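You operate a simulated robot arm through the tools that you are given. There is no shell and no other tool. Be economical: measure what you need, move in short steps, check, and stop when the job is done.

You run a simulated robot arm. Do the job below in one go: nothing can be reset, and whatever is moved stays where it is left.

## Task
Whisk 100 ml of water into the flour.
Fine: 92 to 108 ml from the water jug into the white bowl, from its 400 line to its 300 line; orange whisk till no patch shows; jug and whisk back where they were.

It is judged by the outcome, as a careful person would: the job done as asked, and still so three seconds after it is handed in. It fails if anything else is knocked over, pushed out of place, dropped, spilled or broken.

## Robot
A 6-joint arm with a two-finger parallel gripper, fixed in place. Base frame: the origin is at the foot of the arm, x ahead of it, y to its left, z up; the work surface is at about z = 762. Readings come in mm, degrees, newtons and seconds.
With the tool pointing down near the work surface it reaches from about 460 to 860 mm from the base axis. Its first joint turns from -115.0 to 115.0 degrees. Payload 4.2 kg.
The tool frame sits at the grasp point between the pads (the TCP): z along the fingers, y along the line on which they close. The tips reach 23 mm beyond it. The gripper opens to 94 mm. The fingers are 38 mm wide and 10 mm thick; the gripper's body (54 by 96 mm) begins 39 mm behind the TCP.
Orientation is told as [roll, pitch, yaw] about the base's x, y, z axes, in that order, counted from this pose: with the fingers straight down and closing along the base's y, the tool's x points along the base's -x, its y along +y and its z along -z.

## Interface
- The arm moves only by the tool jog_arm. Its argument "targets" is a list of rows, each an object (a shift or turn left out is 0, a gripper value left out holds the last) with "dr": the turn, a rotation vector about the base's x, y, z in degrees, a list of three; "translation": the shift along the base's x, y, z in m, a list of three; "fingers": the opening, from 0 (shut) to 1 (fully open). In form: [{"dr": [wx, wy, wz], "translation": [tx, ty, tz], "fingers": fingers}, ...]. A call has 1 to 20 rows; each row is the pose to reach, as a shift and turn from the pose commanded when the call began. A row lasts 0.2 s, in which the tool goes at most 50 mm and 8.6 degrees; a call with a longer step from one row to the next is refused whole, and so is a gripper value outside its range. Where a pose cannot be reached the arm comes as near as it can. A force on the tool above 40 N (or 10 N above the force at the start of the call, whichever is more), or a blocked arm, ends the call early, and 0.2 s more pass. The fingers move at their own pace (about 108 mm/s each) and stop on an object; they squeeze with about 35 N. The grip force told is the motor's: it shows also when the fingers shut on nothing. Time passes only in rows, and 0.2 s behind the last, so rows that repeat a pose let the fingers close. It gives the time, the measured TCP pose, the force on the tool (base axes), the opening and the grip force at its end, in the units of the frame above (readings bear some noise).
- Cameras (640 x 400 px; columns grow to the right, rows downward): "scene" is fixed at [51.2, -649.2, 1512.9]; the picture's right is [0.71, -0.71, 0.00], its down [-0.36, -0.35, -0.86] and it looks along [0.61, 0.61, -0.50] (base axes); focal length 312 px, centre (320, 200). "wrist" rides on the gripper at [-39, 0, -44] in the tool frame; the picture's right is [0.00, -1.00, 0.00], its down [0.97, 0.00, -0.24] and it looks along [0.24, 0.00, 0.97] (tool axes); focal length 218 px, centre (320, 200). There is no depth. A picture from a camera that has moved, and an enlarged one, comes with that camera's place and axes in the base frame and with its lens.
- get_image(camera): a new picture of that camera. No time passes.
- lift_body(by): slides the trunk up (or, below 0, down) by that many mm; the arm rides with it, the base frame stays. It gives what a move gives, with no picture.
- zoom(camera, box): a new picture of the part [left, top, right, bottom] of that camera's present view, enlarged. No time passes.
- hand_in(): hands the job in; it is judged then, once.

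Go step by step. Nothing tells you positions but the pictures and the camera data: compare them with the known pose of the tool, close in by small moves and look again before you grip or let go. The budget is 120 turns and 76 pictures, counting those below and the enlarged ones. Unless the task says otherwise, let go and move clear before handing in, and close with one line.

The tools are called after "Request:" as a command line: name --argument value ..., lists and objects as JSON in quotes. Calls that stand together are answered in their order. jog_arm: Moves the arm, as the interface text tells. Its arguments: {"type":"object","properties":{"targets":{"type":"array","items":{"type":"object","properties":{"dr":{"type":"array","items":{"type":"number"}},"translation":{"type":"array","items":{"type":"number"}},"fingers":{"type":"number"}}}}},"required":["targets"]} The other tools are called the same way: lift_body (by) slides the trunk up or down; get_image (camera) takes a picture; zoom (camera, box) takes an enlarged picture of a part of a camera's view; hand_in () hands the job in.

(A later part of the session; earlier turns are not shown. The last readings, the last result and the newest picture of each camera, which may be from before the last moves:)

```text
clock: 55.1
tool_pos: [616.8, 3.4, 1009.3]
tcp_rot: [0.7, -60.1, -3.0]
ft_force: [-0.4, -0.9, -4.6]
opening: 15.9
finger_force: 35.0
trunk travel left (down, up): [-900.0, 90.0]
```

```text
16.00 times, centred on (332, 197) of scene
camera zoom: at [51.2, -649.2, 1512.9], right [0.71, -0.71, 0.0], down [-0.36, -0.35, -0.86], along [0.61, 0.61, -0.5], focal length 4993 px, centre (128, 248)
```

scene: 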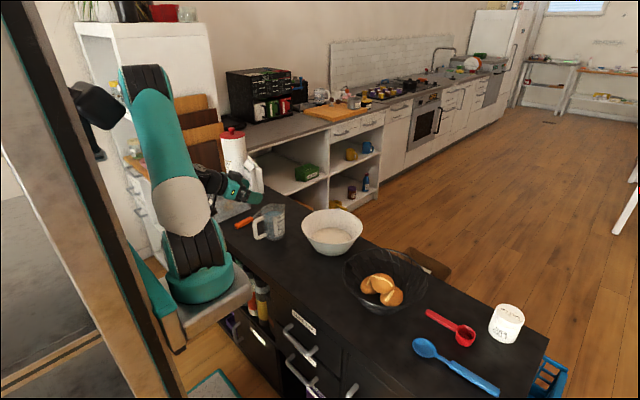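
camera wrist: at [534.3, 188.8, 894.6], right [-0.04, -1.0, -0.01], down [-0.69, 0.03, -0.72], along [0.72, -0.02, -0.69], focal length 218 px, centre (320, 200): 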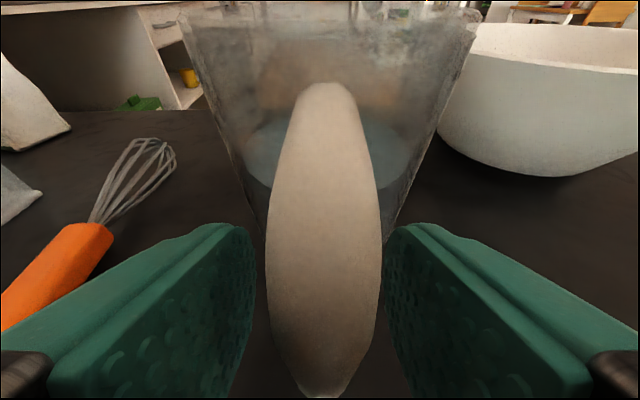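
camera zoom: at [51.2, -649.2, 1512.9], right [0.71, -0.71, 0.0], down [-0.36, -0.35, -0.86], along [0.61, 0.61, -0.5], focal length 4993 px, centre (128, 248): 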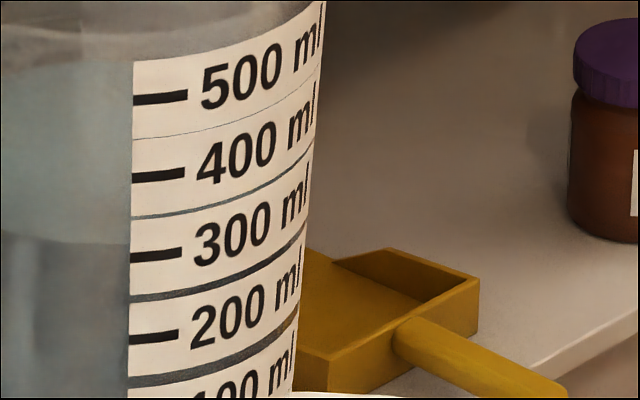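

That reads right: about 97–100 ml poured. I will now carry the jug back to just above its place.

Request:
jog_arm --targets '[{"translation": [0, 0.004, 0]}, {"translation": [0, 0.014, 0]}, {"translation": [-0.001, 0.03, 0]}, {"translation": [-0.004, 0.05, 0]}, {"translation": [-0.01, 0.072, 0]}, {"translation": [-0.017, 0.095, 0]}, {"translation": [-0.025, 0.118, 0]}, {"translation": [-0.035, 0.14, 0]}, {"translation": [-0.045, 0.16, 0]}, {"translation": [-0.053, 0.175, 0]}, {"translation": [-0.058, 0.183, 0]}, {"translation": [-0.059, 0.185, 0]}, {"translation": [-0.059, 0.185, -0.02]}, {"translation": [-0.059, 0.185, -0.045]}, {"translation": [-0.059, 0.185, -0.075]}, {"translation": [-0.059, 0.185, -0.105]}, {"translation": [-0.059, 0.185, -0.13]}, {"translation": [-0.059, 0.185, -0.15]}, {"translation": [-0.059, 0.185, -0.15]}]'

Request:
zoom --camera "scene" --box '[236, 190, 300, 240]'

```text
clock: 59.1
tool_pos: [555.7, 187.5, 857.7]
tcp_rot: [0.7, -60.2, -2.9]
ft_force: [0.0, 0.1, -4.0]
opening: 15.7
finger_force: 35.6
trunk travel left (down, up): [-900.0, 90.0]
```

```text
8.00 times, centred on (268, 215) of scene
camera zoom: at [51.2, -649.2, 1512.9], right [0.71, -0.71, 0.0], down [-0.36, -0.35, -0.86], along [0.61, 0.61, -0.5], focal length 2496 px, centre (736, 80)
```

zoom: 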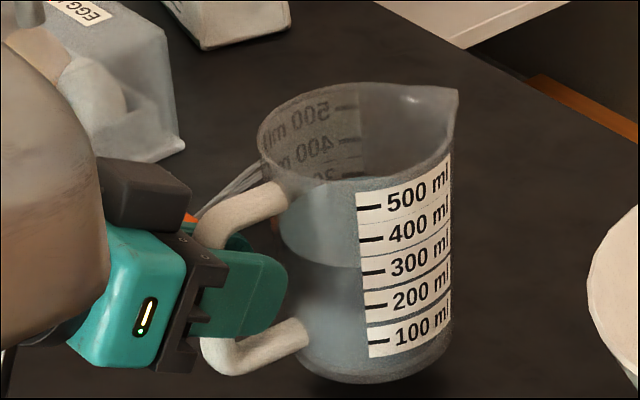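

I will nudge slightly (+2, +2 mm) and lower to contact, then compare before releasing.

Request:
jog_arm --targets '[{"translation": [0.002, 0.002, -0.004]}, {"translation": [0.002, 0.002, -0.008]}, {"translation": [0.002, 0.002, -0.012]}, {"translation": [0.002, 0.002, -0.014]}, {"translation": [0.002, 0.002, -0.014]}]'

Request:
zoom --camera "scene" --box '[236, 190, 300, 240]'

```text
clock: 60.3
tool_pos: [557.7, 190.1, 845.2]
tcp_rot: [0.7, -60.2, -2.9]
ft_force: [-0.2, 1.0, -4.7]
opening: 15.7
finger_force: 34.4
trunk travel left (down, up): [-900.0, 90.0]
```

```text
8.00 times, centred on (268, 215) of scene
camera zoom: at [51.2, -649.2, 1512.9], right [0.71, -0.71, 0.0], down [-0.36, -0.35, -0.86], along [0.61, 0.61, -0.5], focal length 2496 px, centre (736, 80)
```

zoom: 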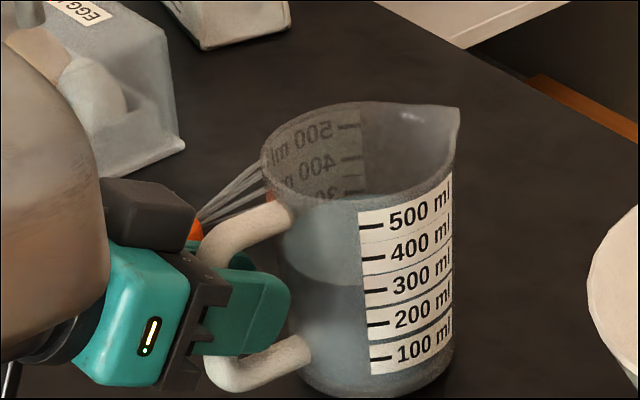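

Nearly coincident with the first picture, with about 3 mm still to go down. I will lower until it bears.

Request:
jog_arm --targets '[{"translation": [0, 0, -0.002]}, {"translation": [0, 0, -0.003]}, {"translation": [0, 0, -0.004]}, {"translation": [0, 0, -0.004]}]'

```text
clock: 61.3
tool_pos: [558.3, 190.0, 842.7]
tcp_rot: [0.6, -60.2, -3.0]
ft_force: [-0.6, 0.2, -4.9]
opening: 15.7
finger_force: 34.9
trunk travel left (down, up): [-900.0, 90.0]
```

Request:
jog_arm --targets '[{"translation": [0, 0, -0.001]}, {"translation": [0, 0, -0.002]}, {"translation": [0, 0, -0.003]}, {"translation": [0, 0, -0.004]}, {"translation": [0, 0, -0.004]}]'

Request:
zoom --camera "scene" --box '[236, 190, 300, 240]'

```text
clock: 62.5
tool_pos: [558.8, 191.6, 839.6]
tcp_rot: [0.9, -60.4, -3.1]
ft_force: [-8.7, 1.7, 24.6]
opening: 16.0
finger_force: 35.0
trunk travel left (down, up): [-900.0, 90.0]
```

```text
8.00 times, centred on (268, 215) of scene
camera zoom: at [51.2, -649.2, 1512.9], right [0.71, -0.71, 0.0], down [-0.36, -0.35, -0.86], along [0.61, 0.61, -0.5], focal length 2496 px, centre (736, 80)
```

zoom: 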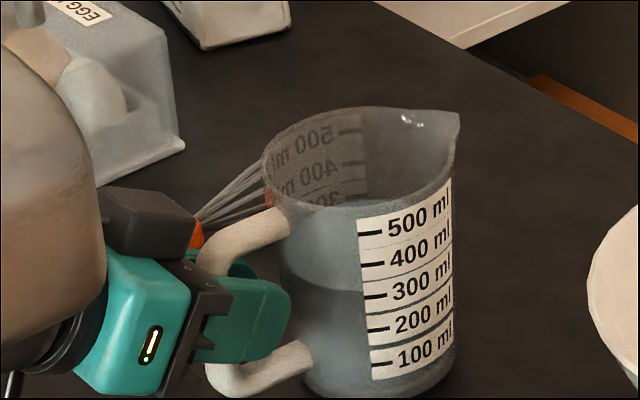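

It sits exactly where it was. I will ease the pressure by 2 mm, open, and check.

Request:
jog_arm --targets '[{"translation": [0, 0, 0.002]}, {"translation": [0, 0, 0.003]}, {"translation": [0, 0, 0.003], "fingers": 0.25}, {"translation": [0, 0, 0.003], "fingers": 0.5}, {"translation": [0, 0, 0.003], "fingers": 0.5}, {"translation": [0, 0, 0.003], "fingers": 0.5}]'

Request:
zoom --camera "scene" --box '[236, 190, 300, 240]'

Request:
zoom --camera "scene" --box '[270, 210, 290, 230]'

Request:
get_image --camera "wrist"

```text
clock: 63.9
tool_pos: [560.4, 190.3, 839.8]
tcp_rot: [0.7, -60.2, -3.0]
ft_force: [-0.5, 0.2, 0.1]
opening: 47.0
finger_force: 0.1
trunk travel left (down, up): [-900.0, 90.0]
```

```text
8.00 times, centred on (268, 215) of scene
camera zoom: at [51.2, -649.2, 1512.9], right [0.71, -0.71, 0.0], down [-0.36, -0.35, -0.86], along [0.61, 0.61, -0.5], focal length 2496 px, centre (736, 80)
```

zoom: 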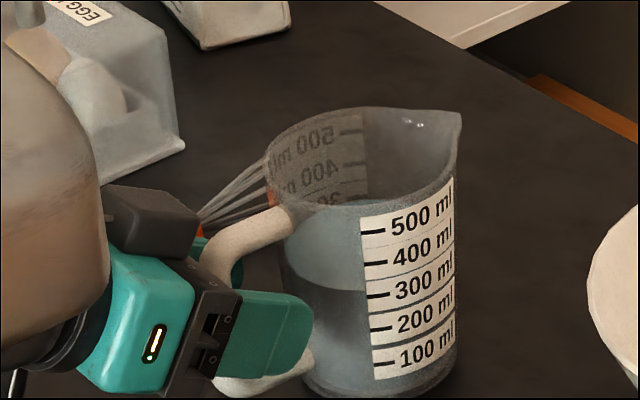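

```text
16.00 times, centred on (280, 220) of scene
camera zoom: at [51.2, -649.2, 1512.9], right [0.71, -0.71, 0.0], down [-0.36, -0.35, -0.86], along [0.61, 0.61, -0.5], focal length 4993 px, centre (960, -120)
```

zoom: 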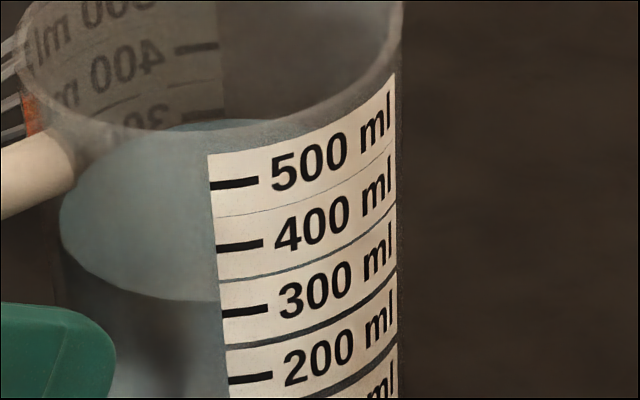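

```text
34 pictures are left
camera wrist: at [540.1, 189.9, 895.0], right [-0.04, -1.0, -0.01], down [-0.69, 0.03, -0.72], along [0.72, -0.02, -0.69], focal length 218 px, centre (320, 200)
```

wrist: 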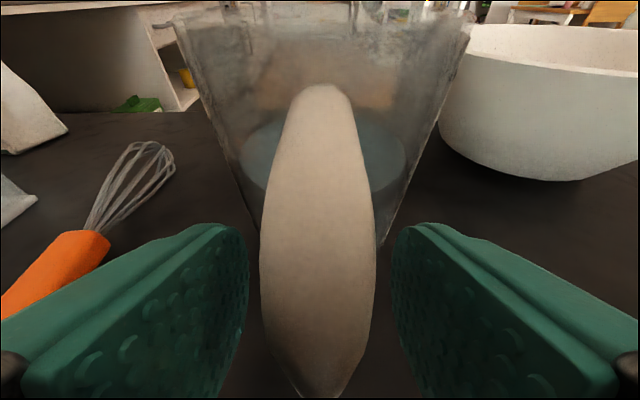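

The jug is released within a millimetre or two of its place. I will rise clear and look at the whisk and the egg box beside it.

Request:
jog_arm --targets '[{"translation": [0, 0, 0.02]}, {"translation": [0, 0, 0.06]}, {"translation": [0, 0, 0.1]}, {"translation": [0, 0, 0.14]}, {"translation": [0, 0, 0.16]}, {"dr": [0, 7, 0], "translation": [0, 0.04, 0.17]}, {"dr": [0, 14, 0], "translation": [0, 0.08, 0.17]}, {"dr": [0, 21, 0], "translation": [-0.005, 0.12, 0.17]}, {"dr": [0, 30, 0], "translation": [-0.01, 0.145, 0.17]}, {"dr": [0, 30, 0], "translation": [-0.01, 0.145, 0.17]}]'

Request:
get_image --camera "wrist"

Request:
zoom --camera "scene" --box '[200, 150, 360, 260]'

```text
refused: row 9 steps farther than a row can; nothing moved
```

```text
33 pictures are left
camera wrist: at [540.1, 189.9, 895.0], right [-0.04, -1.0, -0.01], down [-0.69, 0.03, -0.72], along [0.72, -0.02, -0.69], focal length 218 px, centre (320, 200)
```

wrist: 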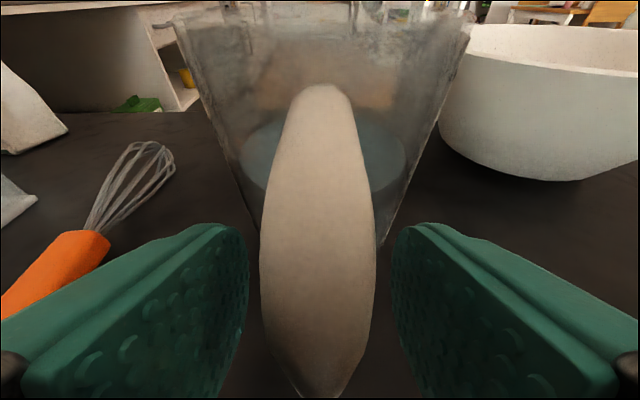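

```text
3.64 times, centred on (280, 205) of scene
camera zoom: at [51.2, -649.2, 1512.9], right [0.71, -0.71, 0.0], down [-0.36, -0.35, -0.86], along [0.61, 0.61, -0.5], focal length 1135 px, centre (466, 182)
```

zoom: 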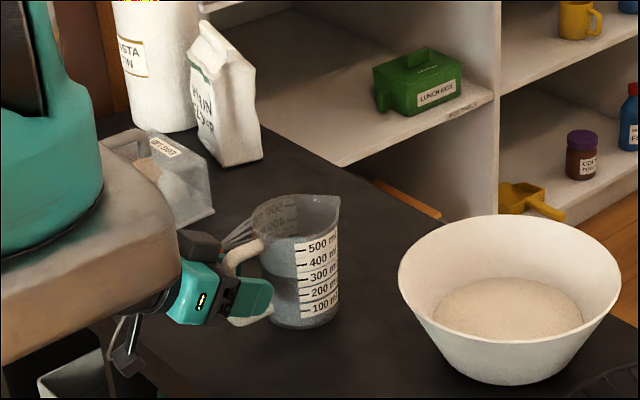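

A row step was too large; I will repeat it with smaller turns.

Request:
jog_arm --targets '[{"translation": [0, 0, 0.02]}, {"translation": [0, 0, 0.06]}, {"translation": [0, 0, 0.1]}, {"translation": [0, 0, 0.14]}, {"translation": [0, 0, 0.16]}, {"dr": [0, 7, 0], "translation": [0, 0.035, 0.17]}, {"dr": [0, 14, 0], "translation": [0, 0.07, 0.17]}, {"dr": [0, 21, 0], "translation": [-0.005, 0.105, 0.17]}, {"dr": [0, 28, 0], "translation": [-0.01, 0.135, 0.17]}, {"dr": [0, 30, 0], "translation": [-0.01, 0.145, 0.17]}, {"dr": [0, 30, 0], "translation": [-0.01, 0.145, 0.17]}]'

Request:
get_image --camera "wrist"

Request:
get_image --camera "scene"

```text
clock: 66.3
tool_pos: [548.7, 335.5, 1008.6]
tcp_rot: [-1.0, -30.2, -1.7]
ft_force: [-0.4, 0.1, -0.6]
opening: 47.3
finger_force: 0.0
trunk travel left (down, up): [-900.0, 90.0]
```

```text
31 pictures are left
camera wrist: at [560.0, 335.7, 1065.8], right [-0.04, -1.0, 0.01], down [-0.96, 0.03, -0.28], along [0.28, -0.02, -0.96], focal length 218 px, centre (320, 200)
```

wrist: 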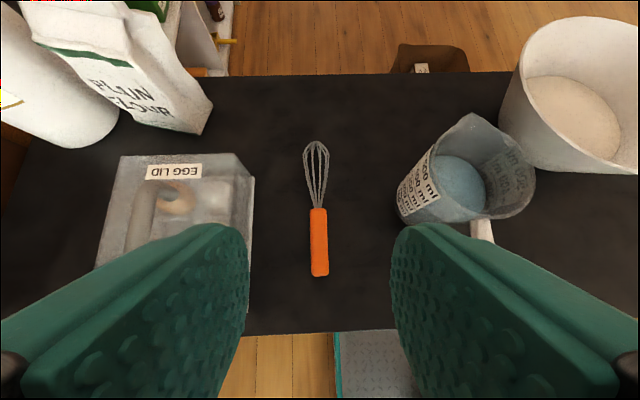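

```text
30 pictures are left
```

scene: 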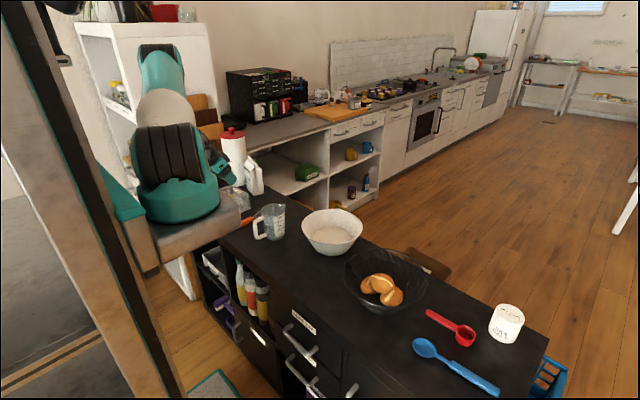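

The whisk lies along x at y ≈ 334, its handle from x 546 to 633, and the egg box is well clear at y > 425. I will pitch the tool to 70° from vertical and come over the handle end.

Request:
jog_arm --targets '[{"dr": [0.18, -8, 0.5], "translation": [0.003, 0, -0.02], "fingers": 0.6}, {"dr": [0.36, -16, 1.0], "translation": [0.006, -0.001, -0.045]}, {"dr": [0.54, -24, 1.5], "translation": [0.01, -0.001, -0.07]}, {"dr": [0.72, -32, 2.0], "translation": [0.013, -0.001, -0.1]}, {"dr": [0.9, -40, 2.5], "translation": [0.016, -0.001, -0.13]}, {"dr": [0.9, -40, 2.5], "translation": [0.016, -0.001, -0.13]}]'

Request:
get_image --camera "wrist"

```text
clock: 67.7
tool_pos: [564.3, 335.0, 878.0]
tcp_rot: [2.2, -70.4, -1.7]
ft_force: [0.1, 0.6, -0.5]
opening: 56.3
finger_force: 0.0
trunk travel left (down, up): [-900.0, 90.0]
```

```text
29 pictures are left
camera wrist: at [536.4, 333.5, 928.9], right [0.01, -1.0, -0.01], down [-0.55, 0.01, -0.83], along [0.83, 0.01, -0.55], focal length 218 px, centre (320, 200)
```

wrist: 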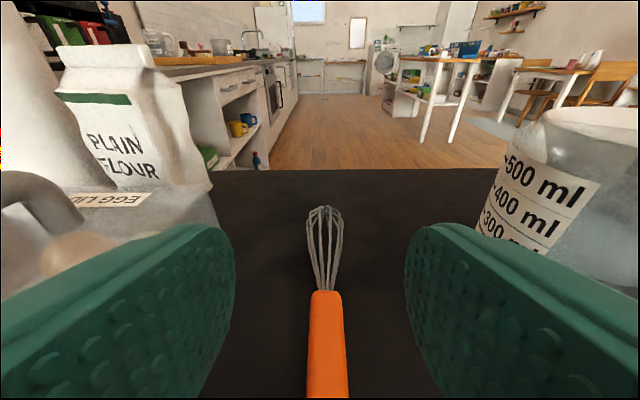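

Well aligned. I will lower over the handle end, shifting 2 mm to the right.

Request:
jog_arm --targets '[{"translation": [0, -0.002, -0.03]}, {"translation": [0, -0.002, -0.055]}, {"translation": [0, -0.002, -0.072]}, {"translation": [0, -0.002, -0.08]}, {"translation": [0, -0.002, -0.085]}, {"translation": [0, -0.002, -0.085]}]'

Request:
get_image --camera "wrist"

```text
clock: 69.1
tool_pos: [559.5, 318.0, 812.4]
tcp_rot: [2.2, -70.2, -1.7]
ft_force: [1.0, 0.2, 0.1]
opening: 56.4
finger_force: 0.1
out of reach, approached as far as the arm can: row 2, 3, 4, 5, 6
trunk travel left (down, up): [-900.0, 90.0]
```

```text
28 pictures are left
camera wrist: at [531.5, 316.4, 862.3], right [0.01, -1.0, -0.01], down [-0.55, 0.01, -0.83], along [0.83, 0.01, -0.55], focal length 218 px, centre (320, 200)
```

wrist: 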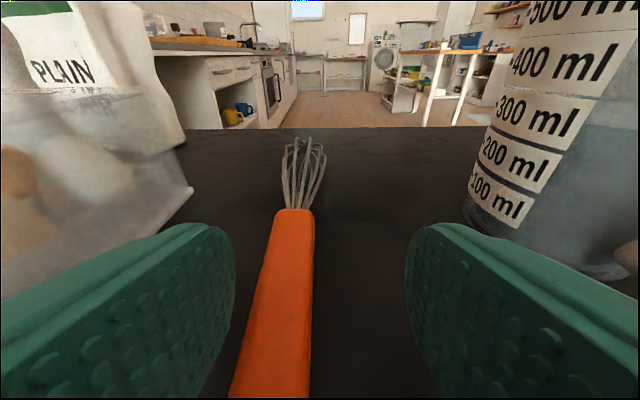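

The arm is short of bending with the trunk so high. I will rise, then lower the trunk by 110 mm and try again.

Request:
jog_arm --targets '[{"translation": [0.001, 0.003, 0.03]}, {"translation": [0.003, 0.008, 0.07]}, {"translation": [0.004, 0.014, 0.11]}, {"translation": [0.004, 0.014, 0.125]}, {"translation": [0.004, 0.014, 0.125]}]'

Request:
lift_body --by -110

Request:
get_image --camera "wrist"

```text
clock: 70.3
tool_pos: [563.9, 329.4, 942.1]
tcp_rot: [3.1, -70.3, -2.6]
ft_force: [0.1, 0.5, 0.3]
opening: 56.3
finger_force: 0.1
out of reach, approached as far as the arm can: row 1, 2, 3, 4
trunk travel left (down, up): [-900.0, 90.0]
```

```text
clock: 71.7
tool_pos: [564.0, 328.6, 830.2]
tcp_rot: [2.2, -70.1, -1.7]
ft_force: [0.1, -1.0, -0.4]
opening: 56.5
finger_force: 0.1
trunk travel left (down, up): [-790.0, 200.0]
```

```text
27 pictures are left
camera wrist: at [535.6, 327.2, 881.4], right [0.01, -1.0, -0.01], down [-0.55, 0.01, -0.83], along [0.83, 0.01, -0.55], focal length 218 px, centre (320, 200)
```

wrist: 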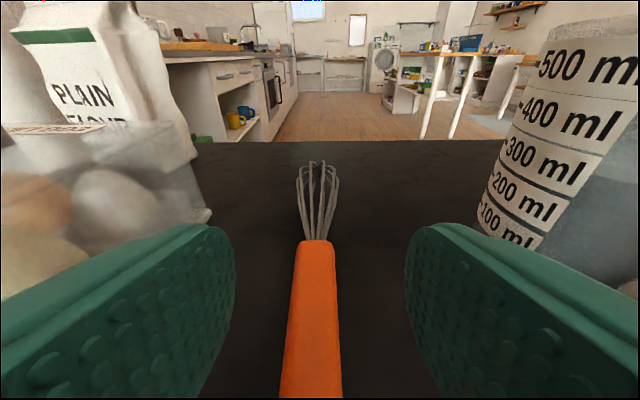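

Now I will shift 3 mm left and lower to z 792.

Request:
jog_arm --targets '[{"translation": [0, 0.0035, -0.015]}, {"translation": [0, 0.0035, -0.028]}, {"translation": [0, 0.0035, -0.035]}, {"translation": [0, 0.0035, -0.039]}, {"translation": [0, 0.0035, -0.039]}]'

Request:
get_image --camera "wrist"

Request:
zoom --camera "scene" --box '[200, 180, 296, 240]'

```text
clock: 73.0
tool_pos: [564.3, 334.9, 795.5]
tcp_rot: [2.5, -70.8, -2.0]
ft_force: [-10.8, -1.9, 14.3]
opening: 57.5
finger_force: 1.2
trunk travel left (down, up): [-790.0, 200.0]
stopped in row 5: the force on the tool passed its limit (the readings are from after the stop); the commanded pose is now the measured one
```

```text
26 pictures are left
camera wrist: at [534.3, 332.8, 846.7], right [0.01, -1.0, -0.01], down [-0.54, 0.01, -0.84], along [0.84, 0.01, -0.54], focal length 218 px, centre (320, 200)
```

wrist: 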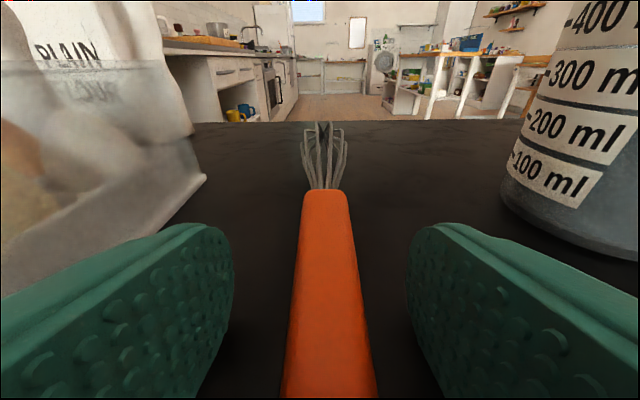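

```text
6.67 times, centred on (248, 210) of scene
camera zoom: at [51.2, -649.2, 1512.9], right [0.71, -0.71, 0.0], down [-0.36, -0.35, -0.86], along [0.61, 0.61, -0.5], focal length 2080 px, centre (800, 133)
```

zoom: 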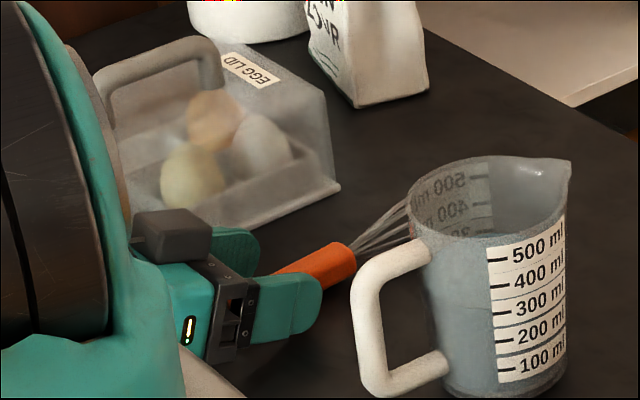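

The fingertips touched the worktop lightly. I will back off 2 mm and close on the handle.

Request:
jog_arm --targets '[{"translation": [0, -0.001, 0.002]}, {"translation": [0, -0.001, 0.002], "fingers": 0.4}, {"translation": [0, -0.001, 0.002], "fingers": 0.25}, {"translation": [0, -0.001, 0.002], "fingers": 0}, {"translation": [0, -0.001, 0.002], "fingers": 0}, {"translation": [0, -0.001, 0.002], "fingers": 0}]'

Request:
get_image --camera "wrist"

```text
clock: 74.3
tool_pos: [563.9, 333.1, 796.8]
tcp_rot: [2.5, -70.8, -2.0]
ft_force: [-0.6, 0.3, 0.8]
opening: 21.0
finger_force: 35.0
trunk travel left (down, up): [-790.0, 200.0]
```

```text
24 pictures are left
camera wrist: at [534.8, 331.8, 847.2], right [0.01, -1.0, -0.01], down [-0.55, 0.01, -0.84], along [0.84, 0.01, -0.55], focal length 218 px, centre (320, 200)
```

wrist: 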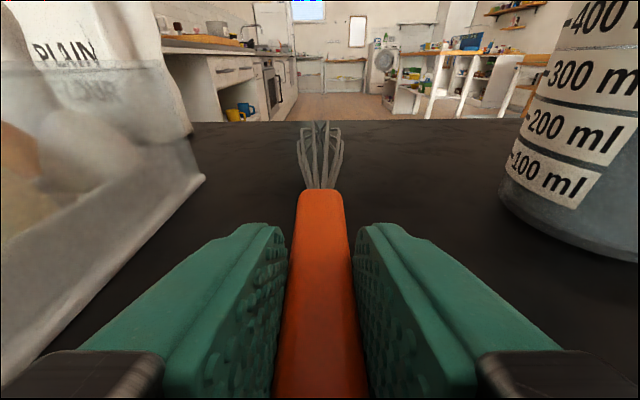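

Gripped at 21 mm. I will lift by 60 mm and check the hold.

Request:
jog_arm --targets '[{"translation": [0, 0, 0.004]}, {"translation": [0, 0, 0.012]}, {"translation": [0, 0, 0.03]}, {"translation": [0, 0, 0.05]}, {"translation": [0, 0, 0.06]}, {"translation": [0, 0, 0.06]}]'

Request:
get_image --camera "wrist"

```text
clock: 75.8
tool_pos: [563.8, 332.6, 857.0]
tcp_rot: [2.4, -70.6, -2.0]
ft_force: [-0.6, -0.3, 0.1]
opening: 21.5
finger_force: 35.1
trunk travel left (down, up): [-790.0, 200.0]
```

```text
23 pictures are left
camera wrist: at [534.9, 332.0, 908.3], right [0.01, -1.0, -0.01], down [-0.55, 0.01, -0.84], along [0.84, 0.01, -0.55], focal length 218 px, centre (320, 200)
```

wrist: 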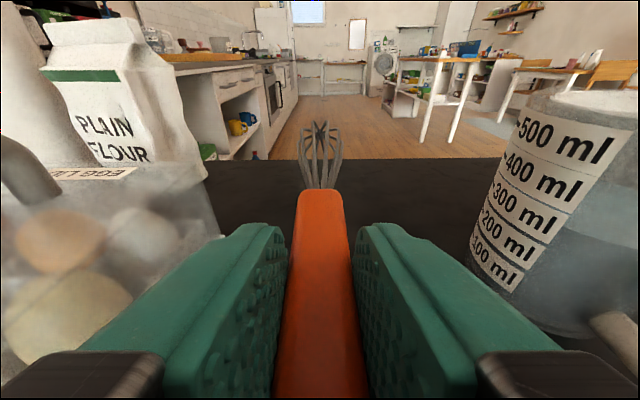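

Held firmly. I will raise the whisk, turn it to point down and carry it high over to the bowl.

Request:
jog_arm --targets '[{"translation": [0, 0, 0.04]}, {"translation": [0, 0, 0.085]}, {"translation": [0, 0, 0.13]}, {"translation": [0, 0, 0.17]}, {"dr": [0, 7, 0], "translation": [0.014, -0.02, 0.18]}, {"dr": [0, 14, 0], "translation": [0.028, -0.05, 0.19]}, {"dr": [0, 21, 0], "translation": [0.043, -0.085, 0.2]}, {"dr": [0, 28, 0], "translation": [0.057, -0.12, 0.21]}, {"dr": [0, 35, 0], "translation": [0.072, -0.16, 0.22]}, {"dr": [0, 42, 0], "translation": [0.086, -0.2, 0.23]}, {"dr": [0, 49, 0], "translation": [0.1, -0.24, 0.24]}, {"dr": [0, 56, 0], "translation": [0.114, -0.28, 0.24]}, {"dr": [0, 63, 0], "translation": [0.128, -0.315, 0.24]}, {"dr": [0, 68, 0], "translation": [0.138, -0.34, 0.24]}, {"dr": [0, 70, 0], "translation": [0.143, -0.355, 0.24]}, {"dr": [0, 70, 0], "translation": [0.143, -0.355, 0.24]}]'

Request:
get_image --camera "wrist"

Request:
zoom --camera "scene" --box '[240, 110, 416, 270]'

```text
clock: 79.2
tool_pos: [707.8, -25.1, 1095.4]
tcp_rot: [0.5, -0.7, -0.6]
ft_force: [0.0, -0.2, -0.5]
opening: 21.2
finger_force: 35.1
trunk travel left (down, up): [-790.0, 200.0]
```

```text
22 pictures are left
camera wrist: at [745.9, -25.8, 1140.0], right [-0.01, -1.0, -0.01], down [-0.97, 0.01, 0.23], along [-0.23, 0.01, -0.97], focal length 218 px, centre (320, 200)
```

wrist: 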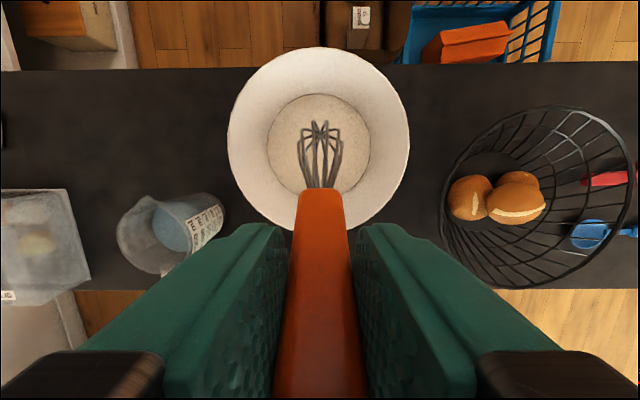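

```text
2.50 times, centred on (328, 190) of scene
camera zoom: at [51.2, -649.2, 1512.9], right [0.71, -0.71, 0.0], down [-0.36, -0.35, -0.86], along [0.61, 0.61, -0.5], focal length 780 px, centre (300, 225)
```

zoom: 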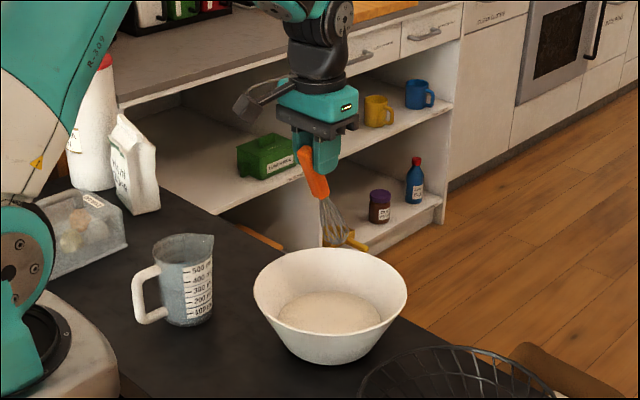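

The whisk hangs over the bowl, whose centre is near (746,-25). I will lower into the flour in steps and look.

Request:
jog_arm --targets '[{"translation": [-0.003, 0.001, -0.03]}, {"translation": [-0.007, 0.002, -0.06]}, {"translation": [-0.007, 0.002, -0.09]}, {"translation": [-0.007, 0.002, -0.115]}, {"translation": [-0.007, 0.002, -0.13]}, {"translation": [-0.007, 0.002, -0.14]}, {"translation": [-0.007, 0.002, -0.145]}, {"translation": [-0.007, 0.002, -0.145]}]'

Request:
zoom --camera "scene" --box '[290, 180, 386, 260]'

Request:
get_image --camera "wrist"

```text
clock: 81.0
tool_pos: [700.2, -21.5, 949.8]
tcp_rot: [0.7, -0.7, -0.6]
ft_force: [0.3, -0.4, -1.0]
opening: 21.3
finger_force: 35.0
trunk travel left (down, up): [-790.0, 200.0]
```

```text
5.00 times, centred on (338, 220) of scene
camera zoom: at [51.2, -649.2, 1512.9], right [0.71, -0.71, 0.0], down [-0.36, -0.35, -0.86], along [0.61, 0.61, -0.5], focal length 1560 px, centre (230, 100)
```

zoom: 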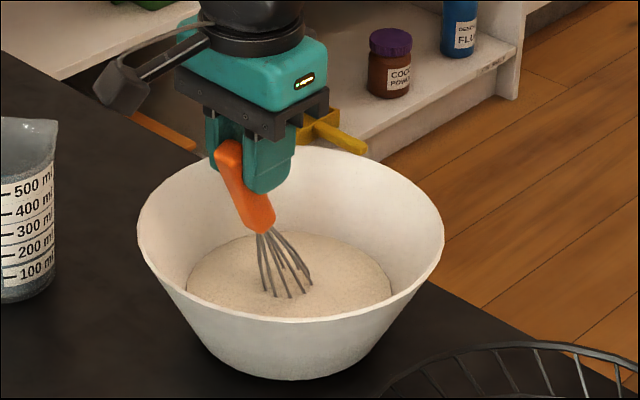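

```text
19 pictures are left
camera wrist: at [738.3, -23.2, 994.5], right [-0.01, -1.0, -0.01], down [-0.97, 0.01, 0.23], along [-0.23, 0.01, -0.97], focal length 218 px, centre (320, 200)
```

wrist: 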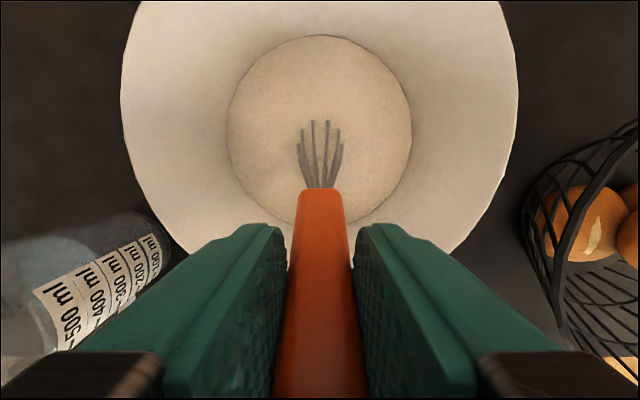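

The whisk head is in the flour. I will start stirring in circles, gently at first.

Request:
jog_arm --targets '[{"translation": [0.011, 0, -0.004]}, {"translation": [0.02, 0.01, -0.006]}, {"translation": [0.011, 0.019, -0.006]}, {"translation": [0, 0.022, -0.006]}, {"translation": [-0.011, 0.019, -0.006]}, {"translation": [-0.019, 0.011, -0.006]}, {"translation": [-0.022, 0, -0.006]}, {"translation": [-0.019, -0.011, -0.006]}, {"translation": [-0.011, -0.019, -0.006]}, {"translation": [0, -0.023, -0.006]}, {"translation": [0.013, -0.022, -0.006]}, {"translation": [0.023, -0.013, -0.006]}, {"translation": [0.029, 0, -0.006]}, {"translation": [0.026, 0.015, -0.006]}, {"translation": [0.016, 0.028, -0.006]}, {"translation": [0, 0.034, -0.006]}, {"translation": [-0.018, 0.031, -0.006]}, {"translation": [-0.031, 0.018, -0.006]}, {"translation": [-0.036, 0, -0.006]}, {"translation": [-0.031, -0.018, -0.006]}]'

Request:
get_image --camera "wrist"

```text
clock: 85.2
tool_pos: [667.1, -38.6, 946.7]
tcp_rot: [0.6, -0.7, -0.6]
ft_force: [0.1, -0.2, -0.2]
opening: 21.6
finger_force: 34.5
trunk travel left (down, up): [-790.0, 200.0]
```

```text
18 pictures are left
camera wrist: at [706.2, -40.6, 989.2], right [-0.01, -1.0, -0.01], down [-0.97, 0.01, 0.23], along [-0.23, 0.01, -0.97], focal length 218 px, centre (320, 200)
```

wrist: 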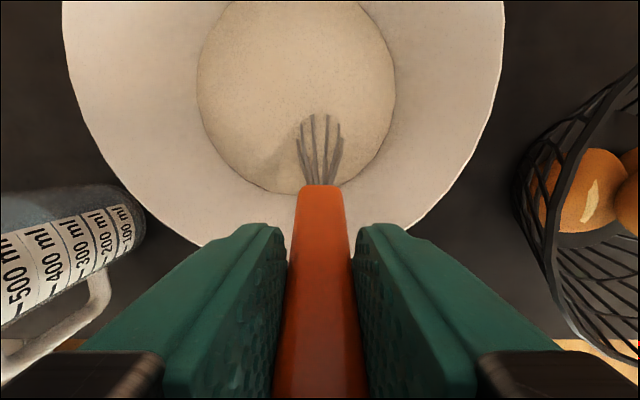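

No resistance and the bowl has not moved. I will make wider, faster circles.

Request:
jog_arm --targets '[{"translation": [0.011, -0.017, 0]}, {"translation": [0.031, -0.022, 0]}, {"translation": [0.051, -0.017, 0]}, {"translation": [0.066, -0.002, 0]}, {"translation": [0.071, 0.018, 0]}, {"translation": [0.066, 0.038, 0]}, {"translation": [0.051, 0.053, 0]}, {"translation": [0.031, 0.058, 0]}, {"translation": [0.011, 0.053, 0]}, {"translation": [-0.004, 0.038, 0]}, {"translation": [-0.009, 0.018, 0]}, {"translation": [-0.004, -0.002, 0]}, {"translation": [0.011, -0.017, 0]}, {"translation": [0.031, -0.022, 0]}, {"translation": [0.051, -0.017, 0]}, {"translation": [0.066, -0.002, 0]}, {"translation": [0.071, 0.018, 0]}, {"translation": [0.066, 0.038, 0]}, {"translation": [0.051, 0.053, 0]}, {"translation": [0.031, 0.058, 0]}]'

Request:
jog_arm --targets '[{"translation": [-0.02, -0.01, 0]}, {"translation": [-0.025, -0.035, 0]}, {"translation": [-0.01, -0.058, 0]}, {"translation": [0.014, -0.055, 0]}, {"translation": [0.025, -0.035, 0]}, {"translation": [0.01, -0.018, 0]}, {"translation": [-0.012, -0.022, 0]}, {"translation": [-0.02, -0.045, 0]}, {"translation": [0, -0.06, 0]}, {"translation": [0.02, -0.045, 0]}, {"translation": [0.012, -0.025, 0]}, {"translation": [-0.012, -0.025, 0]}, {"translation": [-0.03, -0.04, 0]}, {"translation": [-0.02, -0.065, 0]}, {"translation": [0.005, -0.075, 0]}, {"translation": [0.03, -0.06, 0]}, {"translation": [0.035, -0.035, 0]}, {"translation": [0.02, -0.01, 0]}, {"translation": [0.0, -0.02, 0]}, {"translation": [0.0, -0.038, 0]}]'

Request:
get_image --camera "wrist"

Request:
zoom --camera "scene" --box '[290, 180, 386, 260]'

```text
clock: 89.3
tool_pos: [698.8, 19.3, 944.8]
tcp_rot: [0.6, -0.7, -0.6]
ft_force: [-0.2, -0.2, -0.9]
opening: 21.5
finger_force: 35.0
trunk travel left (down, up): [-790.0, 200.0]
```

```text
clock: 93.5
tool_pos: [698.8, -17.3, 945.3]
tcp_rot: [0.5, -0.9, -0.6]
ft_force: [0.4, 0.6, 5.6]
opening: 21.4
finger_force: 35.0
trunk travel left (down, up): [-790.0, 200.0]
```

```text
17 pictures are left
camera wrist: at [737.6, -18.3, 988.4], right [-0.01, -1.0, -0.01], down [-0.97, 0.01, 0.23], along [-0.23, 0.01, -0.97], focal length 218 px, centre (320, 200)
```

wrist: 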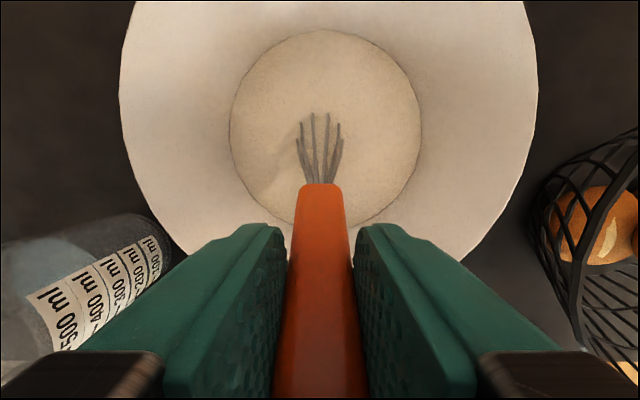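

```text
5.00 times, centred on (338, 220) of scene
camera zoom: at [51.2, -649.2, 1512.9], right [0.71, -0.71, 0.0], down [-0.36, -0.35, -0.86], along [0.61, 0.61, -0.5], focal length 1560 px, centre (230, 100)
```

zoom: 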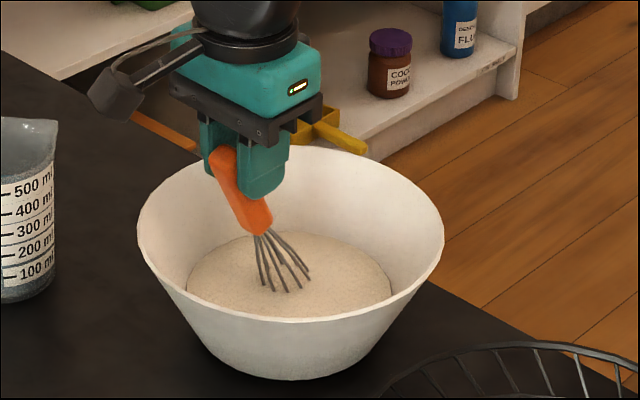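

The bowl is still in its place. I will look closely at the mixture for patches.

Request:
zoom --camera "wrist" --box '[215, 20, 435, 240]'

```text
1.82 times, centred on (325, 130) of wrist
camera zoom: at [737.6, -18.3, 988.4], right [-0.01, -1.0, -0.01], down [-0.97, 0.01, 0.23], along [-0.23, 0.01, -0.97], focal length 397 px, centre (311, 327)
```

zoom: 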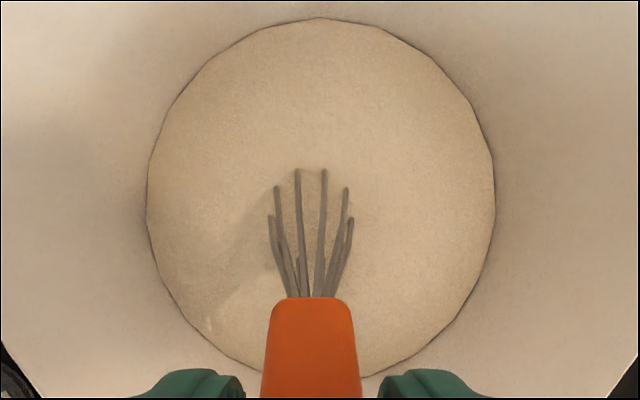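

It looks nearly uniform (the darker area is a shadow). I will stir further, sweeping out to the edge and across.

Request:
jog_arm --targets '[{"translation": [0.022, -0.004, 0.002]}, {"translation": [0.045, -0.004, 0.003]}, {"translation": [0.039, 0.018, 0.003]}, {"translation": [0.023, 0.033, 0.003]}, {"translation": [0.002, 0.039, 0.003]}, {"translation": [-0.02, 0.033, 0.003]}, {"translation": [-0.035, 0.018, 0.003]}, {"translation": [-0.041, -0.004, 0.003]}, {"translation": [-0.035, -0.026, 0.003]}, {"translation": [-0.02, -0.041, 0.003]}, {"translation": [0.002, -0.047, 0.003]}, {"translation": [0.023, -0.041, 0.003]}, {"translation": [0.039, -0.026, 0.003]}, {"translation": [0.045, -0.004, 0.003]}, {"translation": [0.02, 0.0, 0.003]}, {"translation": [-0.015, 0.005, 0.003]}, {"translation": [-0.04, -0.004, 0.003]}, {"translation": [-0.015, -0.02, 0.003]}, {"translation": [0.005, -0.035, 0.003]}, {"translation": [0.002, -0.004, 0.003]}]'

Request:
jog_arm --targets '[{"translation": [0.015, 0.0, 0]}, {"translation": [0.03, 0.015, 0]}, {"translation": [0.015, 0.033, 0]}, {"translation": [-0.01, 0.035, 0]}, {"translation": [-0.03, 0.02, 0]}, {"translation": [-0.038, 0, 0]}, {"translation": [-0.03, -0.022, 0]}, {"translation": [-0.01, -0.035, 0]}, {"translation": [0.015, -0.035, 0]}, {"translation": [0.033, -0.018, 0]}, {"translation": [0.028, 0.0, 0]}, {"translation": [0.015, 0.018, 0]}, {"translation": [-0.005, 0.022, 0]}, {"translation": [-0.02, 0.01, 0]}, {"translation": [-0.02, -0.01, 0]}, {"translation": [-0.005, -0.022, 0]}, {"translation": [0.012, -0.015, 0]}, {"translation": [0.012, 0.005, 0]}, {"translation": [0, 0, 0]}, {"translation": [0, 0, 0]}]'

Request:
jog_arm --targets '[{"translation": [0, 0, 0.01]}, {"translation": [0, 0, 0.03]}, {"translation": [0, 0, 0.06]}, {"translation": [0, 0, 0.09]}, {"translation": [0, 0, 0.12]}, {"translation": [0, 0, 0.15]}, {"translation": [0, 0, 0.15]}]'

Request:
zoom --camera "scene" --box '[290, 190, 386, 260]'

Request:
get_image --camera "wrist"

```text
clock: 97.8
tool_pos: [700.3, -27.5, 948.3]
tcp_rot: [0.5, -0.7, -0.8]
ft_force: [0.3, -0.1, -0.1]
opening: 21.3
finger_force: 34.8
trunk travel left (down, up): [-790.0, 200.0]
```

```text
clock: 102.0
tool_pos: [701.1, -21.8, 949.1]
tcp_rot: [0.6, -0.6, -0.7]
ft_force: [0.2, 0.5, -0.2]
opening: 21.6
finger_force: 35.3
trunk travel left (down, up): [-790.0, 200.0]
```

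```text
clock: 103.5
tool_pos: [703.3, -22.7, 1096.9]
tcp_rot: [0.6, -0.8, -0.8]
ft_force: [0.9, 1.2, 0.1]
opening: 21.5
finger_force: 34.9
trunk travel left (down, up): [-790.0, 200.0]
```

```text
5.71 times, centred on (338, 225) of scene
camera zoom: at [51.2, -649.2, 1512.9], right [0.71, -0.71, 0.0], down [-0.36, -0.35, -0.86], along [0.61, 0.61, -0.5], focal length 1783 px, centre (217, 57)
```

zoom: 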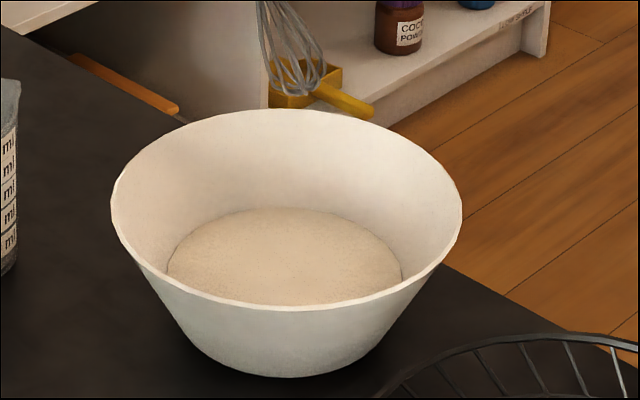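

```text
13 pictures are left
camera wrist: at [739.8, -23.8, 1141.7], right [-0.01, -1.0, -0.01], down [-0.97, 0.01, 0.23], along [-0.23, 0.01, -0.97], focal length 218 px, centre (320, 200)
```

wrist: 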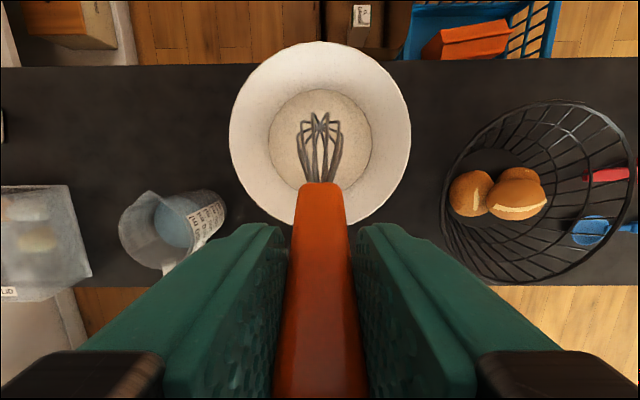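

The surface looks even from the scene camera. I will enlarge the wrist view to be sure.

Request:
zoom --camera "wrist" --box '[255, 75, 385, 205]'

Request:
zoom --camera "scene" --box '[316, 222, 360, 246]'

```text
3.08 times, centred on (320, 140) of wrist
camera zoom: at [739.8, -23.8, 1141.7], right [-0.01, -1.0, -0.01], down [-0.97, 0.01, 0.23], along [-0.23, 0.01, -0.97], focal length 672 px, centre (320, 385)
```

zoom: 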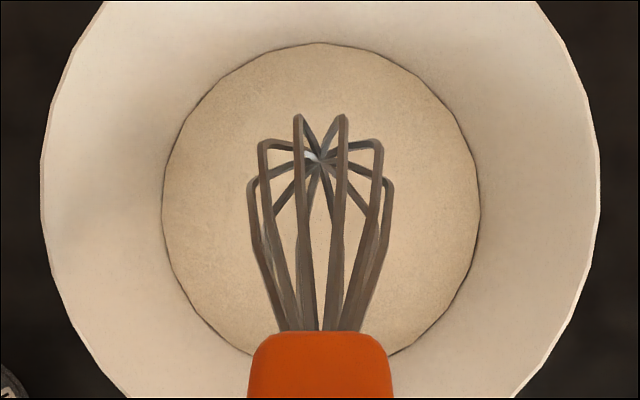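

```text
14.55 times, centred on (338, 234) of scene
camera zoom: at [51.2, -649.2, 1512.9], right [0.71, -0.71, 0.0], down [-0.36, -0.35, -0.86], along [0.61, 0.61, -0.5], focal length 4539 px, centre (58, -294)
```

zoom: 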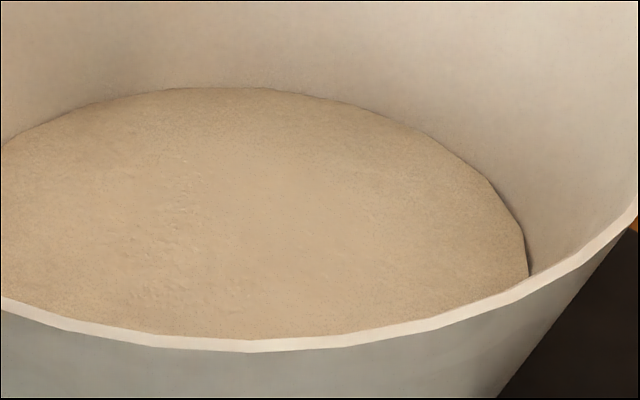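

It looks even, but there is a faint smoother area in the centre. I will whisk two more rounds to be safe.

Request:
jog_arm --targets '[{"translation": [-0.002, 0, -0.04]}, {"translation": [-0.002, 0, -0.08]}, {"translation": [-0.002, 0, -0.115]}, {"translation": [-0.002, 0, -0.14]}, {"translation": [-0.002, 0, -0.15]}, {"translation": [0.018, 0, -0.152]}, {"translation": [0.008, 0.02, -0.152]}, {"translation": [-0.014, 0.018, -0.152]}, {"translation": [-0.022, -0.004, -0.152]}, {"translation": [-0.008, -0.022, -0.152]}, {"translation": [0.014, -0.015, -0.152]}, {"translation": [0.022, 0.008, -0.152]}, {"translation": [0.002, 0.022, -0.152]}, {"translation": [-0.02, 0.012, -0.152]}, {"translation": [-0.018, -0.014, -0.152]}, {"translation": [0.004, -0.022, -0.152]}, {"translation": [0.02, -0.004, -0.152]}, {"translation": [0.01, 0.012, -0.152]}, {"translation": [-0.01, 0.01, -0.152]}, {"translation": [-0.002, 0, -0.152]}]'

Request:
jog_arm --targets '[{"translation": [0.022, 0, 0]}, {"translation": [0.042, 0.005, 0]}, {"translation": [0.03, 0.03, 0]}, {"translation": [0.005, 0.042, 0]}, {"translation": [-0.022, 0.036, 0]}, {"translation": [-0.04, 0.015, 0]}, {"translation": [-0.04, -0.012, 0]}, {"translation": [-0.022, -0.036, 0]}, {"translation": [0.005, -0.042, 0]}, {"translation": [0.03, -0.03, 0]}, {"translation": [0.035, -0.005, 0]}, {"translation": [0.02, 0.018, 0]}, {"translation": [-0.005, 0.027, 0]}, {"translation": [-0.026, 0.01, 0]}, {"translation": [-0.024, -0.015, 0]}, {"translation": [-0.002, -0.027, 0]}, {"translation": [0.02, -0.018, 0]}, {"translation": [0.015, 0.006, 0]}, {"translation": [0, 0, 0]}, {"translation": [0, 0, 0]}]'

Request:
jog_arm --targets '[{"translation": [0, 0, 0.01]}, {"translation": [0, 0, 0.03]}, {"translation": [0, 0, 0.06]}, {"translation": [0, 0, 0.09]}, {"translation": [0, 0, 0.12]}, {"translation": [0, 0, 0.152]}, {"translation": [0, 0, 0.152]}]'

Request:
zoom --camera "wrist" --box '[220, 30, 420, 230]'

Request:
zoom --camera "scene" --box '[316, 222, 360, 246]'

```text
clock: 107.8
tool_pos: [698.2, -21.6, 947.2]
tcp_rot: [0.7, -0.6, -0.5]
ft_force: [0.6, -0.6, -0.6]
opening: 21.4
finger_force: 35.3
trunk travel left (down, up): [-790.0, 200.0]
```

```text
clock: 112.0
tool_pos: [699.9, -20.0, 948.3]
tcp_rot: [0.6, -0.7, -0.7]
ft_force: [0.0, -1.0, -1.2]
opening: 21.6
finger_force: 34.7
trunk travel left (down, up): [-790.0, 200.0]
```

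```text
clock: 113.5
tool_pos: [700.8, -20.8, 1100.0]
tcp_rot: [0.6, -0.7, -0.6]
ft_force: [0.2, -0.5, -1.4]
opening: 21.3
finger_force: 34.6
trunk travel left (down, up): [-790.0, 200.0]
```

```text
2.00 times, centred on (320, 130) of wrist
camera zoom: at [739.2, -22.0, 1144.0], right [-0.01, -1.0, -0.01], down [-0.97, 0.01, 0.23], along [-0.23, 0.01, -0.97], focal length 436 px, centre (320, 340)
```

zoom: 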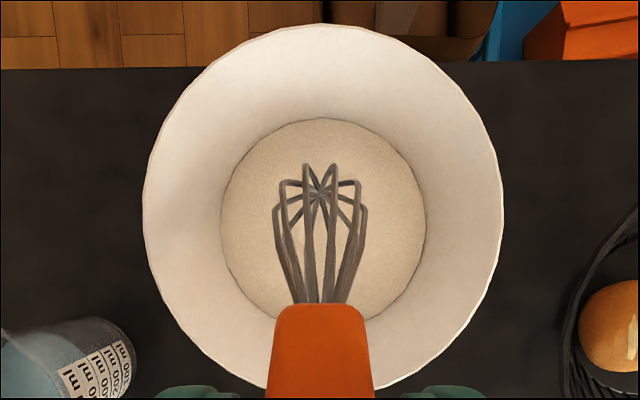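

```text
14.55 times, centred on (338, 234) of scene
camera zoom: at [51.2, -649.2, 1512.9], right [0.71, -0.71, 0.0], down [-0.36, -0.35, -0.86], along [0.61, 0.61, -0.5], focal length 4539 px, centre (58, -294)
```

zoom: 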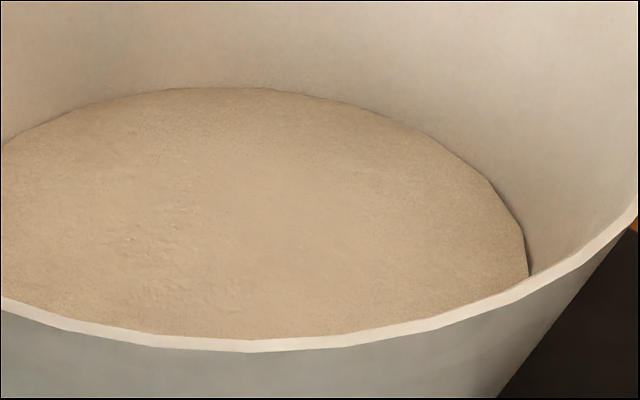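

The mix is even with no patch showing. I will carry the whisk back to above its place, reversing the path.

Request:
jog_arm --targets '[{"dr": [0, -2, 0], "translation": [-0.004, 0.012, 0]}, {"dr": [0, -7, 0], "translation": [-0.012, 0.038, 0]}, {"dr": [0, -14, 0], "translation": [-0.024, 0.073, 0]}, {"dr": [0, -21, 0], "translation": [-0.038, 0.11, 0]}, {"dr": [0, -28, 0], "translation": [-0.052, 0.148, -0.005]}, {"dr": [0, -35, 0], "translation": [-0.066, 0.188, -0.012]}, {"dr": [0, -42, 0], "translation": [-0.08, 0.228, -0.022]}, {"dr": [0, -49, 0], "translation": [-0.094, 0.268, -0.032]}, {"dr": [0, -56, 0], "translation": [-0.108, 0.303, -0.042]}, {"dr": [0, -63, 0], "translation": [-0.122, 0.333, -0.055]}, {"dr": [0, -70, 0], "translation": [-0.136, 0.353, -0.07]}, {"dr": [0, -70, 0], "translation": [-0.136, 0.354, -0.11]}, {"dr": [0, -70, 0], "translation": [-0.136, 0.354, -0.155]}, {"dr": [0, -70, 0], "translation": [-0.136, 0.354, -0.2]}, {"dr": [0, -70, 0], "translation": [-0.136, 0.354, -0.24]}, {"dr": [0, -70, 0], "translation": [-0.136, 0.354, -0.26]}, {"dr": [0, -70, 0], "translation": [-0.136, 0.354, -0.26]}]'

Request:
get_image --camera "wrist"

```text
clock: 117.2
tool_pos: [563.2, 331.7, 838.4]
tcp_rot: [2.5, -70.7, -2.1]
ft_force: [0.7, 0.0, -0.5]
opening: 21.8
finger_force: 35.1
trunk travel left (down, up): [-790.0, 200.0]
```

```text
8 pictures are left
camera wrist: at [534.6, 331.3, 889.9], right [0.01, -1.0, -0.01], down [-0.55, 0.01, -0.84], along [0.84, 0.01, -0.55], focal length 218 px, centre (320, 200)
```

wrist: 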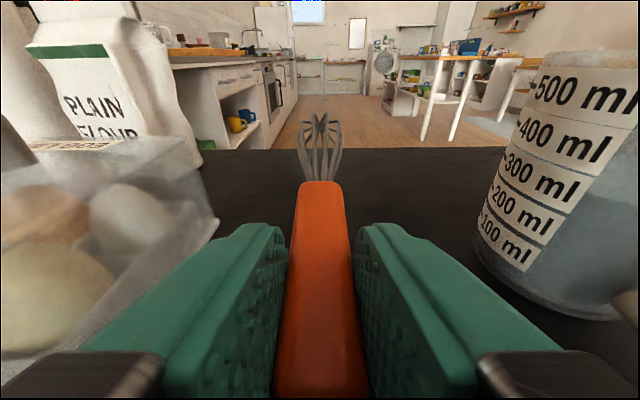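

The whisk has tipped only slightly in the grip. I will lower it slowly to the worktop.

Request:
jog_arm --targets '[{"translation": [0, 0.001, -0.015]}, {"translation": [0, 0.001, -0.028]}, {"translation": [0, 0.001, -0.035]}, {"translation": [0, 0.001, -0.039]}, {"translation": [0, 0.001, -0.041]}, {"translation": [0, 0.001, -0.041]}]'

Request:
zoom --camera "scene" --box '[200, 180, 296, 240]'

```text
clock: 118.5
tool_pos: [564.0, 333.6, 797.8]
tcp_rot: [2.5, -70.7, -2.0]
ft_force: [-0.3, -0.2, 0.2]
opening: 21.5
finger_force: 35.1
trunk travel left (down, up): [-790.0, 200.0]
```

```text
6.67 times, centred on (248, 210) of scene
camera zoom: at [51.2, -649.2, 1512.9], right [0.71, -0.71, 0.0], down [-0.36, -0.35, -0.86], along [0.61, 0.61, -0.5], focal length 2080 px, centre (800, 133)
```

zoom: 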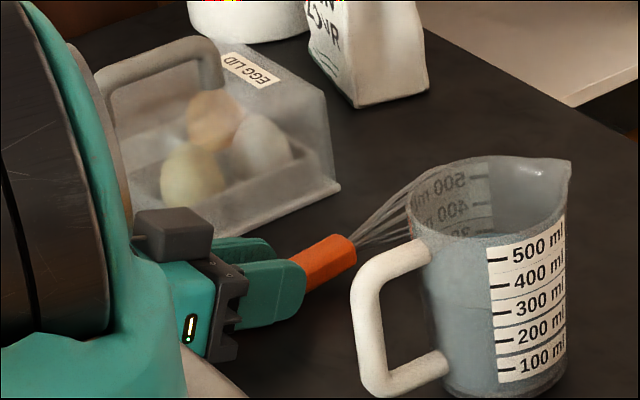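

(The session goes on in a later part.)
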